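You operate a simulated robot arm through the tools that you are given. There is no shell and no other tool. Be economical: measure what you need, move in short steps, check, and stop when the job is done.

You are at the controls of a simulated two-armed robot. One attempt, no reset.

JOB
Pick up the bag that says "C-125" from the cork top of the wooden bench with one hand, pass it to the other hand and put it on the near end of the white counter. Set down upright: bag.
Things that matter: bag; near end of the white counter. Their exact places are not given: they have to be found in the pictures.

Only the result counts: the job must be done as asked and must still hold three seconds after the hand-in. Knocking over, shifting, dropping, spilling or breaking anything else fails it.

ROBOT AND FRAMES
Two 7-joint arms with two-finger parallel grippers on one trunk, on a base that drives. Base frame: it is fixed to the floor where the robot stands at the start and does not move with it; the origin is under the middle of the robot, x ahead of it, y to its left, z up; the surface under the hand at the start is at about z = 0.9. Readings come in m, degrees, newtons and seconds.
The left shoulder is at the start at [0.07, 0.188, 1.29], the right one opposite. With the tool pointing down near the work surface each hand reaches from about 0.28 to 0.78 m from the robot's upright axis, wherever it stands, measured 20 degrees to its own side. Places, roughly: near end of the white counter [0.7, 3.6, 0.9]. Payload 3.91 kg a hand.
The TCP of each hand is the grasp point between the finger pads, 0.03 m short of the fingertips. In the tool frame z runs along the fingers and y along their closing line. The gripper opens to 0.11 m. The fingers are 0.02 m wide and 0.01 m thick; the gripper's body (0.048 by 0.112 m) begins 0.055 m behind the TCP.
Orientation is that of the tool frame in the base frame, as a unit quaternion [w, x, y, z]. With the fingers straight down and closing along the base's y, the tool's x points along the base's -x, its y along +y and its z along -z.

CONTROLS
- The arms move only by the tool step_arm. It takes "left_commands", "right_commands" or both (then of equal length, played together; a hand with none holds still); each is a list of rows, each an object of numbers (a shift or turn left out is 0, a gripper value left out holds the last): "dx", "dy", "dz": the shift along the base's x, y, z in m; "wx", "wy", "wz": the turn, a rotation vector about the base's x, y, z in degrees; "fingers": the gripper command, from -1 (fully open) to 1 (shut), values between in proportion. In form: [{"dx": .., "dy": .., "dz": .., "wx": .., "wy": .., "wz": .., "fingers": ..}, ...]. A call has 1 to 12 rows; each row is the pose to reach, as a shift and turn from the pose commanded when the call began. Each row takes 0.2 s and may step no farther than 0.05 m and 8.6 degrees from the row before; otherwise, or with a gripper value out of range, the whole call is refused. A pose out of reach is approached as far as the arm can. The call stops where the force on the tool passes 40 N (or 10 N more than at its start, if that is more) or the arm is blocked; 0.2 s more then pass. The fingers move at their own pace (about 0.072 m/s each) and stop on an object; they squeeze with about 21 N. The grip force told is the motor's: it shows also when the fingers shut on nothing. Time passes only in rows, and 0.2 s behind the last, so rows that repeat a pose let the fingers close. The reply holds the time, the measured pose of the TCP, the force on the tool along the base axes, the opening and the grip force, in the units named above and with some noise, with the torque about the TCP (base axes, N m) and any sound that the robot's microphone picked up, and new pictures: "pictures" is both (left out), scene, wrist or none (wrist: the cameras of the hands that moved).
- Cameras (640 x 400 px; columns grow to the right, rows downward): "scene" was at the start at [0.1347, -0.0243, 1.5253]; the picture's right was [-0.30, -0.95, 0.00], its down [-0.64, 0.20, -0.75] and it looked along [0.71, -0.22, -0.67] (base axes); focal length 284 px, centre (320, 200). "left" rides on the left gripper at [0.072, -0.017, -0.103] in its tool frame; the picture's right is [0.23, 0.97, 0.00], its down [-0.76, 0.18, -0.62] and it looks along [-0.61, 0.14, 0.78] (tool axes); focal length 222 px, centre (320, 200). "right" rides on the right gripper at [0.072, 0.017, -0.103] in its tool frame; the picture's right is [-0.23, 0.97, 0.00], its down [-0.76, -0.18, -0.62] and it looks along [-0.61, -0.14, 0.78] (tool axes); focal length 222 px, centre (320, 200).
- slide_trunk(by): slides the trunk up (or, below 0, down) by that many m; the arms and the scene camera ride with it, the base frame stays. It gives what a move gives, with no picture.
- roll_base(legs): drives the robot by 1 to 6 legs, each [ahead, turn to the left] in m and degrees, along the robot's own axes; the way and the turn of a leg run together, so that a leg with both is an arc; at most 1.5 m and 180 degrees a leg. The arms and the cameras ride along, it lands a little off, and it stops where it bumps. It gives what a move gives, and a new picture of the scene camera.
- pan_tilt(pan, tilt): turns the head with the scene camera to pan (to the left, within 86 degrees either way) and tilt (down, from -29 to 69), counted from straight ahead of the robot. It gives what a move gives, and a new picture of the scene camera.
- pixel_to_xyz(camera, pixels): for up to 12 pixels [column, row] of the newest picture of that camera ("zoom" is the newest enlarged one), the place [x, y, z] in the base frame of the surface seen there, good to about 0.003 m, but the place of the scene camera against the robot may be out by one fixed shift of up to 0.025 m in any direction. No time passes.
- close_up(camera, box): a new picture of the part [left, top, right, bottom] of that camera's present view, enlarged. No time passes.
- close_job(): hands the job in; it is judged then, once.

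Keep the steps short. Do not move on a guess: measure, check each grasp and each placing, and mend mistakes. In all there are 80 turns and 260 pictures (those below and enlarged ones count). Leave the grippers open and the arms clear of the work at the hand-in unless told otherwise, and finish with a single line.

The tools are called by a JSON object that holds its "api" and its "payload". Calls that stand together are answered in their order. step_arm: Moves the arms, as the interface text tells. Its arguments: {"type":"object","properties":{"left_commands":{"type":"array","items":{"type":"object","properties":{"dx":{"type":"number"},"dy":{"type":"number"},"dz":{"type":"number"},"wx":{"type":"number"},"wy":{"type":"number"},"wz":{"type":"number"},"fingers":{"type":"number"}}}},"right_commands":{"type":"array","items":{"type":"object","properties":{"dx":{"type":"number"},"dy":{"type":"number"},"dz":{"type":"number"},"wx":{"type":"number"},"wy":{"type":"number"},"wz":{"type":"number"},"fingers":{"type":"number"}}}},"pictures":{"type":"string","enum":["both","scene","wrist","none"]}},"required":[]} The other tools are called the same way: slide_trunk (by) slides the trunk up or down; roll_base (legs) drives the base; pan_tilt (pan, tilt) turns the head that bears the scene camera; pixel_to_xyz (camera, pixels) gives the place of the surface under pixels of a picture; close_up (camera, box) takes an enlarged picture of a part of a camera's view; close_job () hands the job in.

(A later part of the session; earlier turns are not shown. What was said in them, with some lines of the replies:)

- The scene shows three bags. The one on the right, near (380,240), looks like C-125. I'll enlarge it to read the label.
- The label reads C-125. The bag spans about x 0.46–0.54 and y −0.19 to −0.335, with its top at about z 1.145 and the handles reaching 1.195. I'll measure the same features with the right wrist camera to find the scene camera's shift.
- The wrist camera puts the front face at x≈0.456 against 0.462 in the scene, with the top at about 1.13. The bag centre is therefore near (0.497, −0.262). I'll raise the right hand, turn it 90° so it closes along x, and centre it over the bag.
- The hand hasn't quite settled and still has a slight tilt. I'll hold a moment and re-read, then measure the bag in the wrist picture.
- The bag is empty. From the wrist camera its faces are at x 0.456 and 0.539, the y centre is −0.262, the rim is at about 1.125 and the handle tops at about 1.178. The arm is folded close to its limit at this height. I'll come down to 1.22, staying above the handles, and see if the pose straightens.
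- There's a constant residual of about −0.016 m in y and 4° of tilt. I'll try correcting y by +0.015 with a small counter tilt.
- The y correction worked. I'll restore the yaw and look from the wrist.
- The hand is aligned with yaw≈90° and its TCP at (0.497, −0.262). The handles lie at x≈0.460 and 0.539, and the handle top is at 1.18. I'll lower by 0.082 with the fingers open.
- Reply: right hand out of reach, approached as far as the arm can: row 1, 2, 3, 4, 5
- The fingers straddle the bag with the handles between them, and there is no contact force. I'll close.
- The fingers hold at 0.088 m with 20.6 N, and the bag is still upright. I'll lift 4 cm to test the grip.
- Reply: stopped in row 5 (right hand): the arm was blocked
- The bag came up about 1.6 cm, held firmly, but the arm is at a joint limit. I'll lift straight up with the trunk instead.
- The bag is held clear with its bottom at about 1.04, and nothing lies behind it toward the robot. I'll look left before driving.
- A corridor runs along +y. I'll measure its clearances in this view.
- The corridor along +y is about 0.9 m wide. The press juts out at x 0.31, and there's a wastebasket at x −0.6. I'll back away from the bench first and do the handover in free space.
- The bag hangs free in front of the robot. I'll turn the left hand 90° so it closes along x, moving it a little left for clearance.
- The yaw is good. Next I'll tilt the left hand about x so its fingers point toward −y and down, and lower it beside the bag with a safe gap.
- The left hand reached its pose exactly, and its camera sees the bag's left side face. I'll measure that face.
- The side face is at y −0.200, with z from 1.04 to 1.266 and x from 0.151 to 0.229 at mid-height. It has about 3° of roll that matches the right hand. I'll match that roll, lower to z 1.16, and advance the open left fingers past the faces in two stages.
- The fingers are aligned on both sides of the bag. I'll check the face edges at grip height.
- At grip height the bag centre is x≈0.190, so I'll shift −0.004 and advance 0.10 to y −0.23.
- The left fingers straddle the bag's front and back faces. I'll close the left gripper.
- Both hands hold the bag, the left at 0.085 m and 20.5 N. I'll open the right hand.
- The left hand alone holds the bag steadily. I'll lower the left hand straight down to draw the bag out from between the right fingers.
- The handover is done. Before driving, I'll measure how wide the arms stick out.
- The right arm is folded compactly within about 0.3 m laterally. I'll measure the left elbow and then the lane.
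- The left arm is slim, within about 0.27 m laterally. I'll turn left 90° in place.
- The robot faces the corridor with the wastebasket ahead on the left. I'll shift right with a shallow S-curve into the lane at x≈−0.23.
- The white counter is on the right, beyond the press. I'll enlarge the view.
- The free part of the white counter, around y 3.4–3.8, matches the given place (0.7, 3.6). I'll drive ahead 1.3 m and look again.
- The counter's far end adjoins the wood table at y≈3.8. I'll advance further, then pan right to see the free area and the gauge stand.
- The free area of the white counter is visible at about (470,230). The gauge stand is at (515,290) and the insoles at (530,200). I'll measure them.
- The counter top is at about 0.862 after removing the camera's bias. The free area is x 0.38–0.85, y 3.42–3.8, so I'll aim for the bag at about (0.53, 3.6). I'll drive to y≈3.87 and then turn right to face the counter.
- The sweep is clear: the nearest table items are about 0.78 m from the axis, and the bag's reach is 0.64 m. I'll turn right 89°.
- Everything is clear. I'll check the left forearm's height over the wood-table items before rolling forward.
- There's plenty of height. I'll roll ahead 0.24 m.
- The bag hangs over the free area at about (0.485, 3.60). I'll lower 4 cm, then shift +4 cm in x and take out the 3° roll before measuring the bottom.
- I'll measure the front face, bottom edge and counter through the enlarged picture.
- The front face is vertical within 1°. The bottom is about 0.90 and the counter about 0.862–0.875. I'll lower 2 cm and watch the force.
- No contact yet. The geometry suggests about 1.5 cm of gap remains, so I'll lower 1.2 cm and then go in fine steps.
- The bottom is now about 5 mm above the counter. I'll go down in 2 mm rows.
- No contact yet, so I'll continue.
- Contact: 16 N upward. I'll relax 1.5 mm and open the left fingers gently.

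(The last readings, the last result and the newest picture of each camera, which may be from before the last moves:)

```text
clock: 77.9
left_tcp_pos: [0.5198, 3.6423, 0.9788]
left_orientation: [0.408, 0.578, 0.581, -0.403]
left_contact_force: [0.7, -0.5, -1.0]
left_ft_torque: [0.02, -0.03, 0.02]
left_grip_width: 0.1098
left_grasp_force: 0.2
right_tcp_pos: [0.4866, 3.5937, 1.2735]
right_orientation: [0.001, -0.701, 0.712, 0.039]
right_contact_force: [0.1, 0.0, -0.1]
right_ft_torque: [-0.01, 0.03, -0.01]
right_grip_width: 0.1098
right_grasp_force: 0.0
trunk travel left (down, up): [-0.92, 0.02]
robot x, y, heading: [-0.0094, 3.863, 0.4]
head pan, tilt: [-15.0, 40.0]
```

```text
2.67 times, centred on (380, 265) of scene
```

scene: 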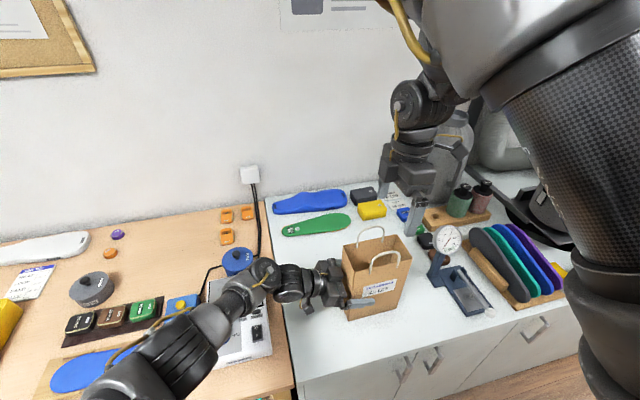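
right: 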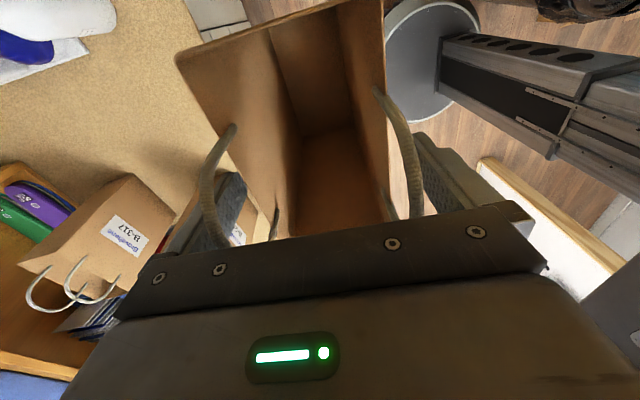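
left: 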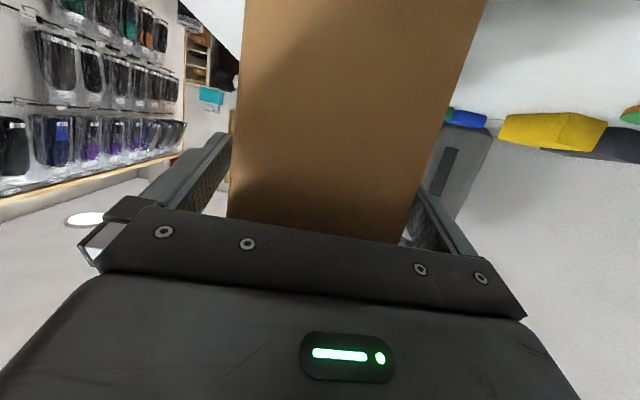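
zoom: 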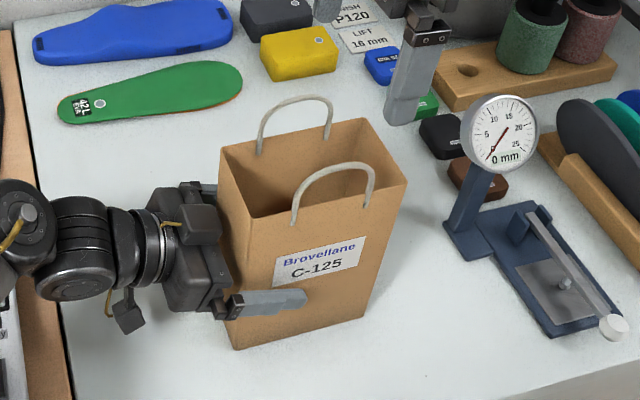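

The bag stands upright on its own. I'll withdraw the left hand back along its finger axis, then up.

{"api": "step_arm", "payload": {"left_commands": [{"dy": 0.025, "dz": 0.009}, {"dy": 0.05, "dz": 0.018}, {"dy": 0.075, "dz": 0.027}, {"dy": 0.1, "dz": 0.036}, {"dy": 0.12, "dz": 0.06}, {"dy": 0.13, "dz": 0.1}, {"dy": 0.13, "dz": 0.14}, {"dy": 0.13, "dz": 0.18}, {"dy": 0.13, "dz": 0.18}], "pictures": "both"}}

{"api": "close_up", "payload": {"camera": "scene", "box": [300, 190, 460, 340]}}

```text
clock: 79.9
left_tcp_pos: [0.5195, 3.7734, 1.1615]
left_orientation: [0.409, 0.577, 0.581, -0.402]
left_contact_force: [0.4, -0.1, 0.2]
left_ft_torque: [-0.01, -0.04, 0.06]
left_grip_width: 0.1098
left_grasp_force: 0.1
right_tcp_pos: [0.4874, 3.5959, 1.2742]
right_orientation: [0.001, -0.701, 0.712, 0.039]
right_contact_force: [-0.2, -0.5, 0.7]
right_ft_torque: [-0.01, 0.01, 0.01]
right_grip_width: 0.1101
right_grasp_force: 0.0
trunk travel left (down, up): [-0.92, 0.02]
robot x, y, heading: [-0.0089, 3.8628, 0.2]
head pan, tilt: [-15.0, 40.0]
```

scene: 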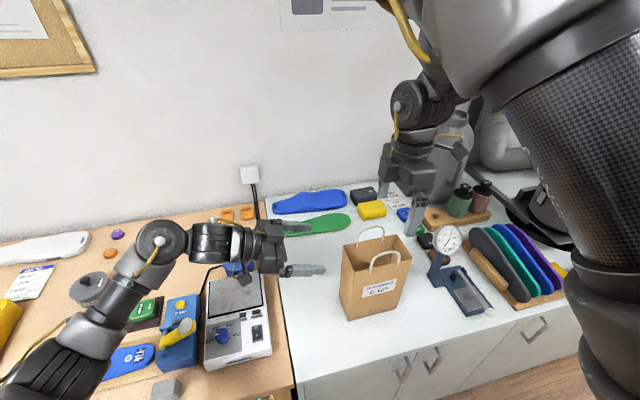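
left: 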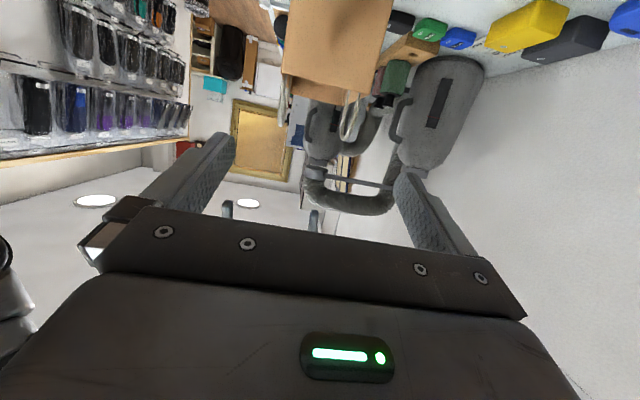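

```text
2.67 times, centred on (380, 265) of scene
```

zoom: 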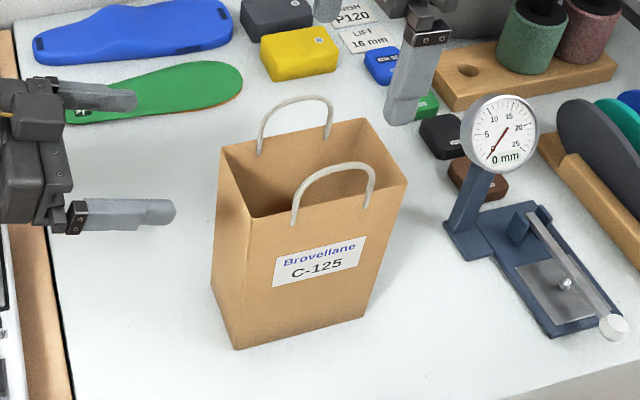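

The bag stands upright and stable, and nothing else has moved. I'll back the robot off so both arms are clear.

{"api": "roll_base", "payload": {"legs": [[-0.25, 0]]}}

{"api": "close_up", "payload": {"camera": "scene", "box": [240, 100, 480, 300]}}

```text
clock: 81.7
left_tcp_pos: [0.2762, 3.7696, 1.1599]
left_orientation: [0.407, 0.578, 0.58, -0.404]
left_contact_force: [0.0, 0.0, -0.4]
left_ft_torque: [0.0, 0.04, -0.04]
left_grip_width: 0.11
left_grasp_force: 0.1
right_tcp_pos: [0.2437, 3.5921, 1.2734]
right_orientation: [0.0, -0.7, 0.713, 0.039]
right_contact_force: [1.7, -0.4, -1.0]
right_ft_torque: [0.03, 0.03, 0.02]
right_grip_width: 0.1099
right_grasp_force: 0.0
trunk travel left (down, up): [-0.92, 0.02]
robot x, y, heading: [-0.255, 3.8607, 0.2]
head pan, tilt: [-15.0, 40.0]
```

scene: 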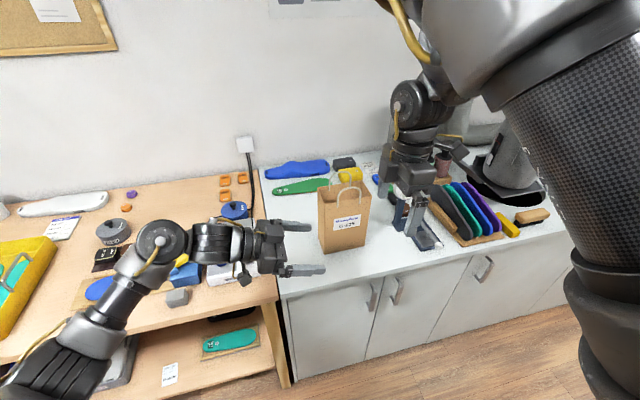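

```text
2.00 times, centred on (360, 200) of scene
```

zoom: 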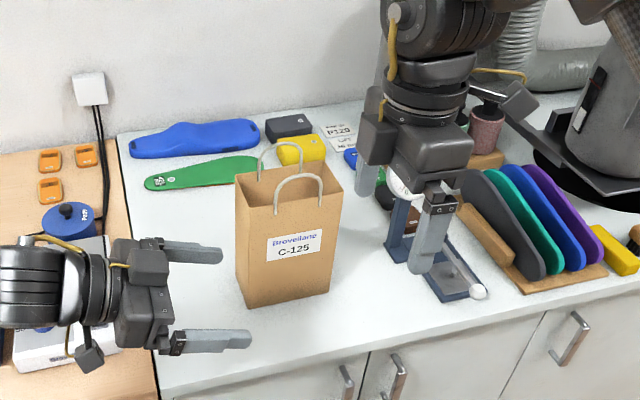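

The C-125 bag stands upright on the white counter. Both hands are open and clear, so I'm handing the job in.

{"api": "close_job", "payload": {}}

```text
The job is handed in.
```

The C-125 bag was passed from the right hand to the left and now stands upright at the near end of the white counter, at about (0.52, 3.60), with both grippers open and clear.
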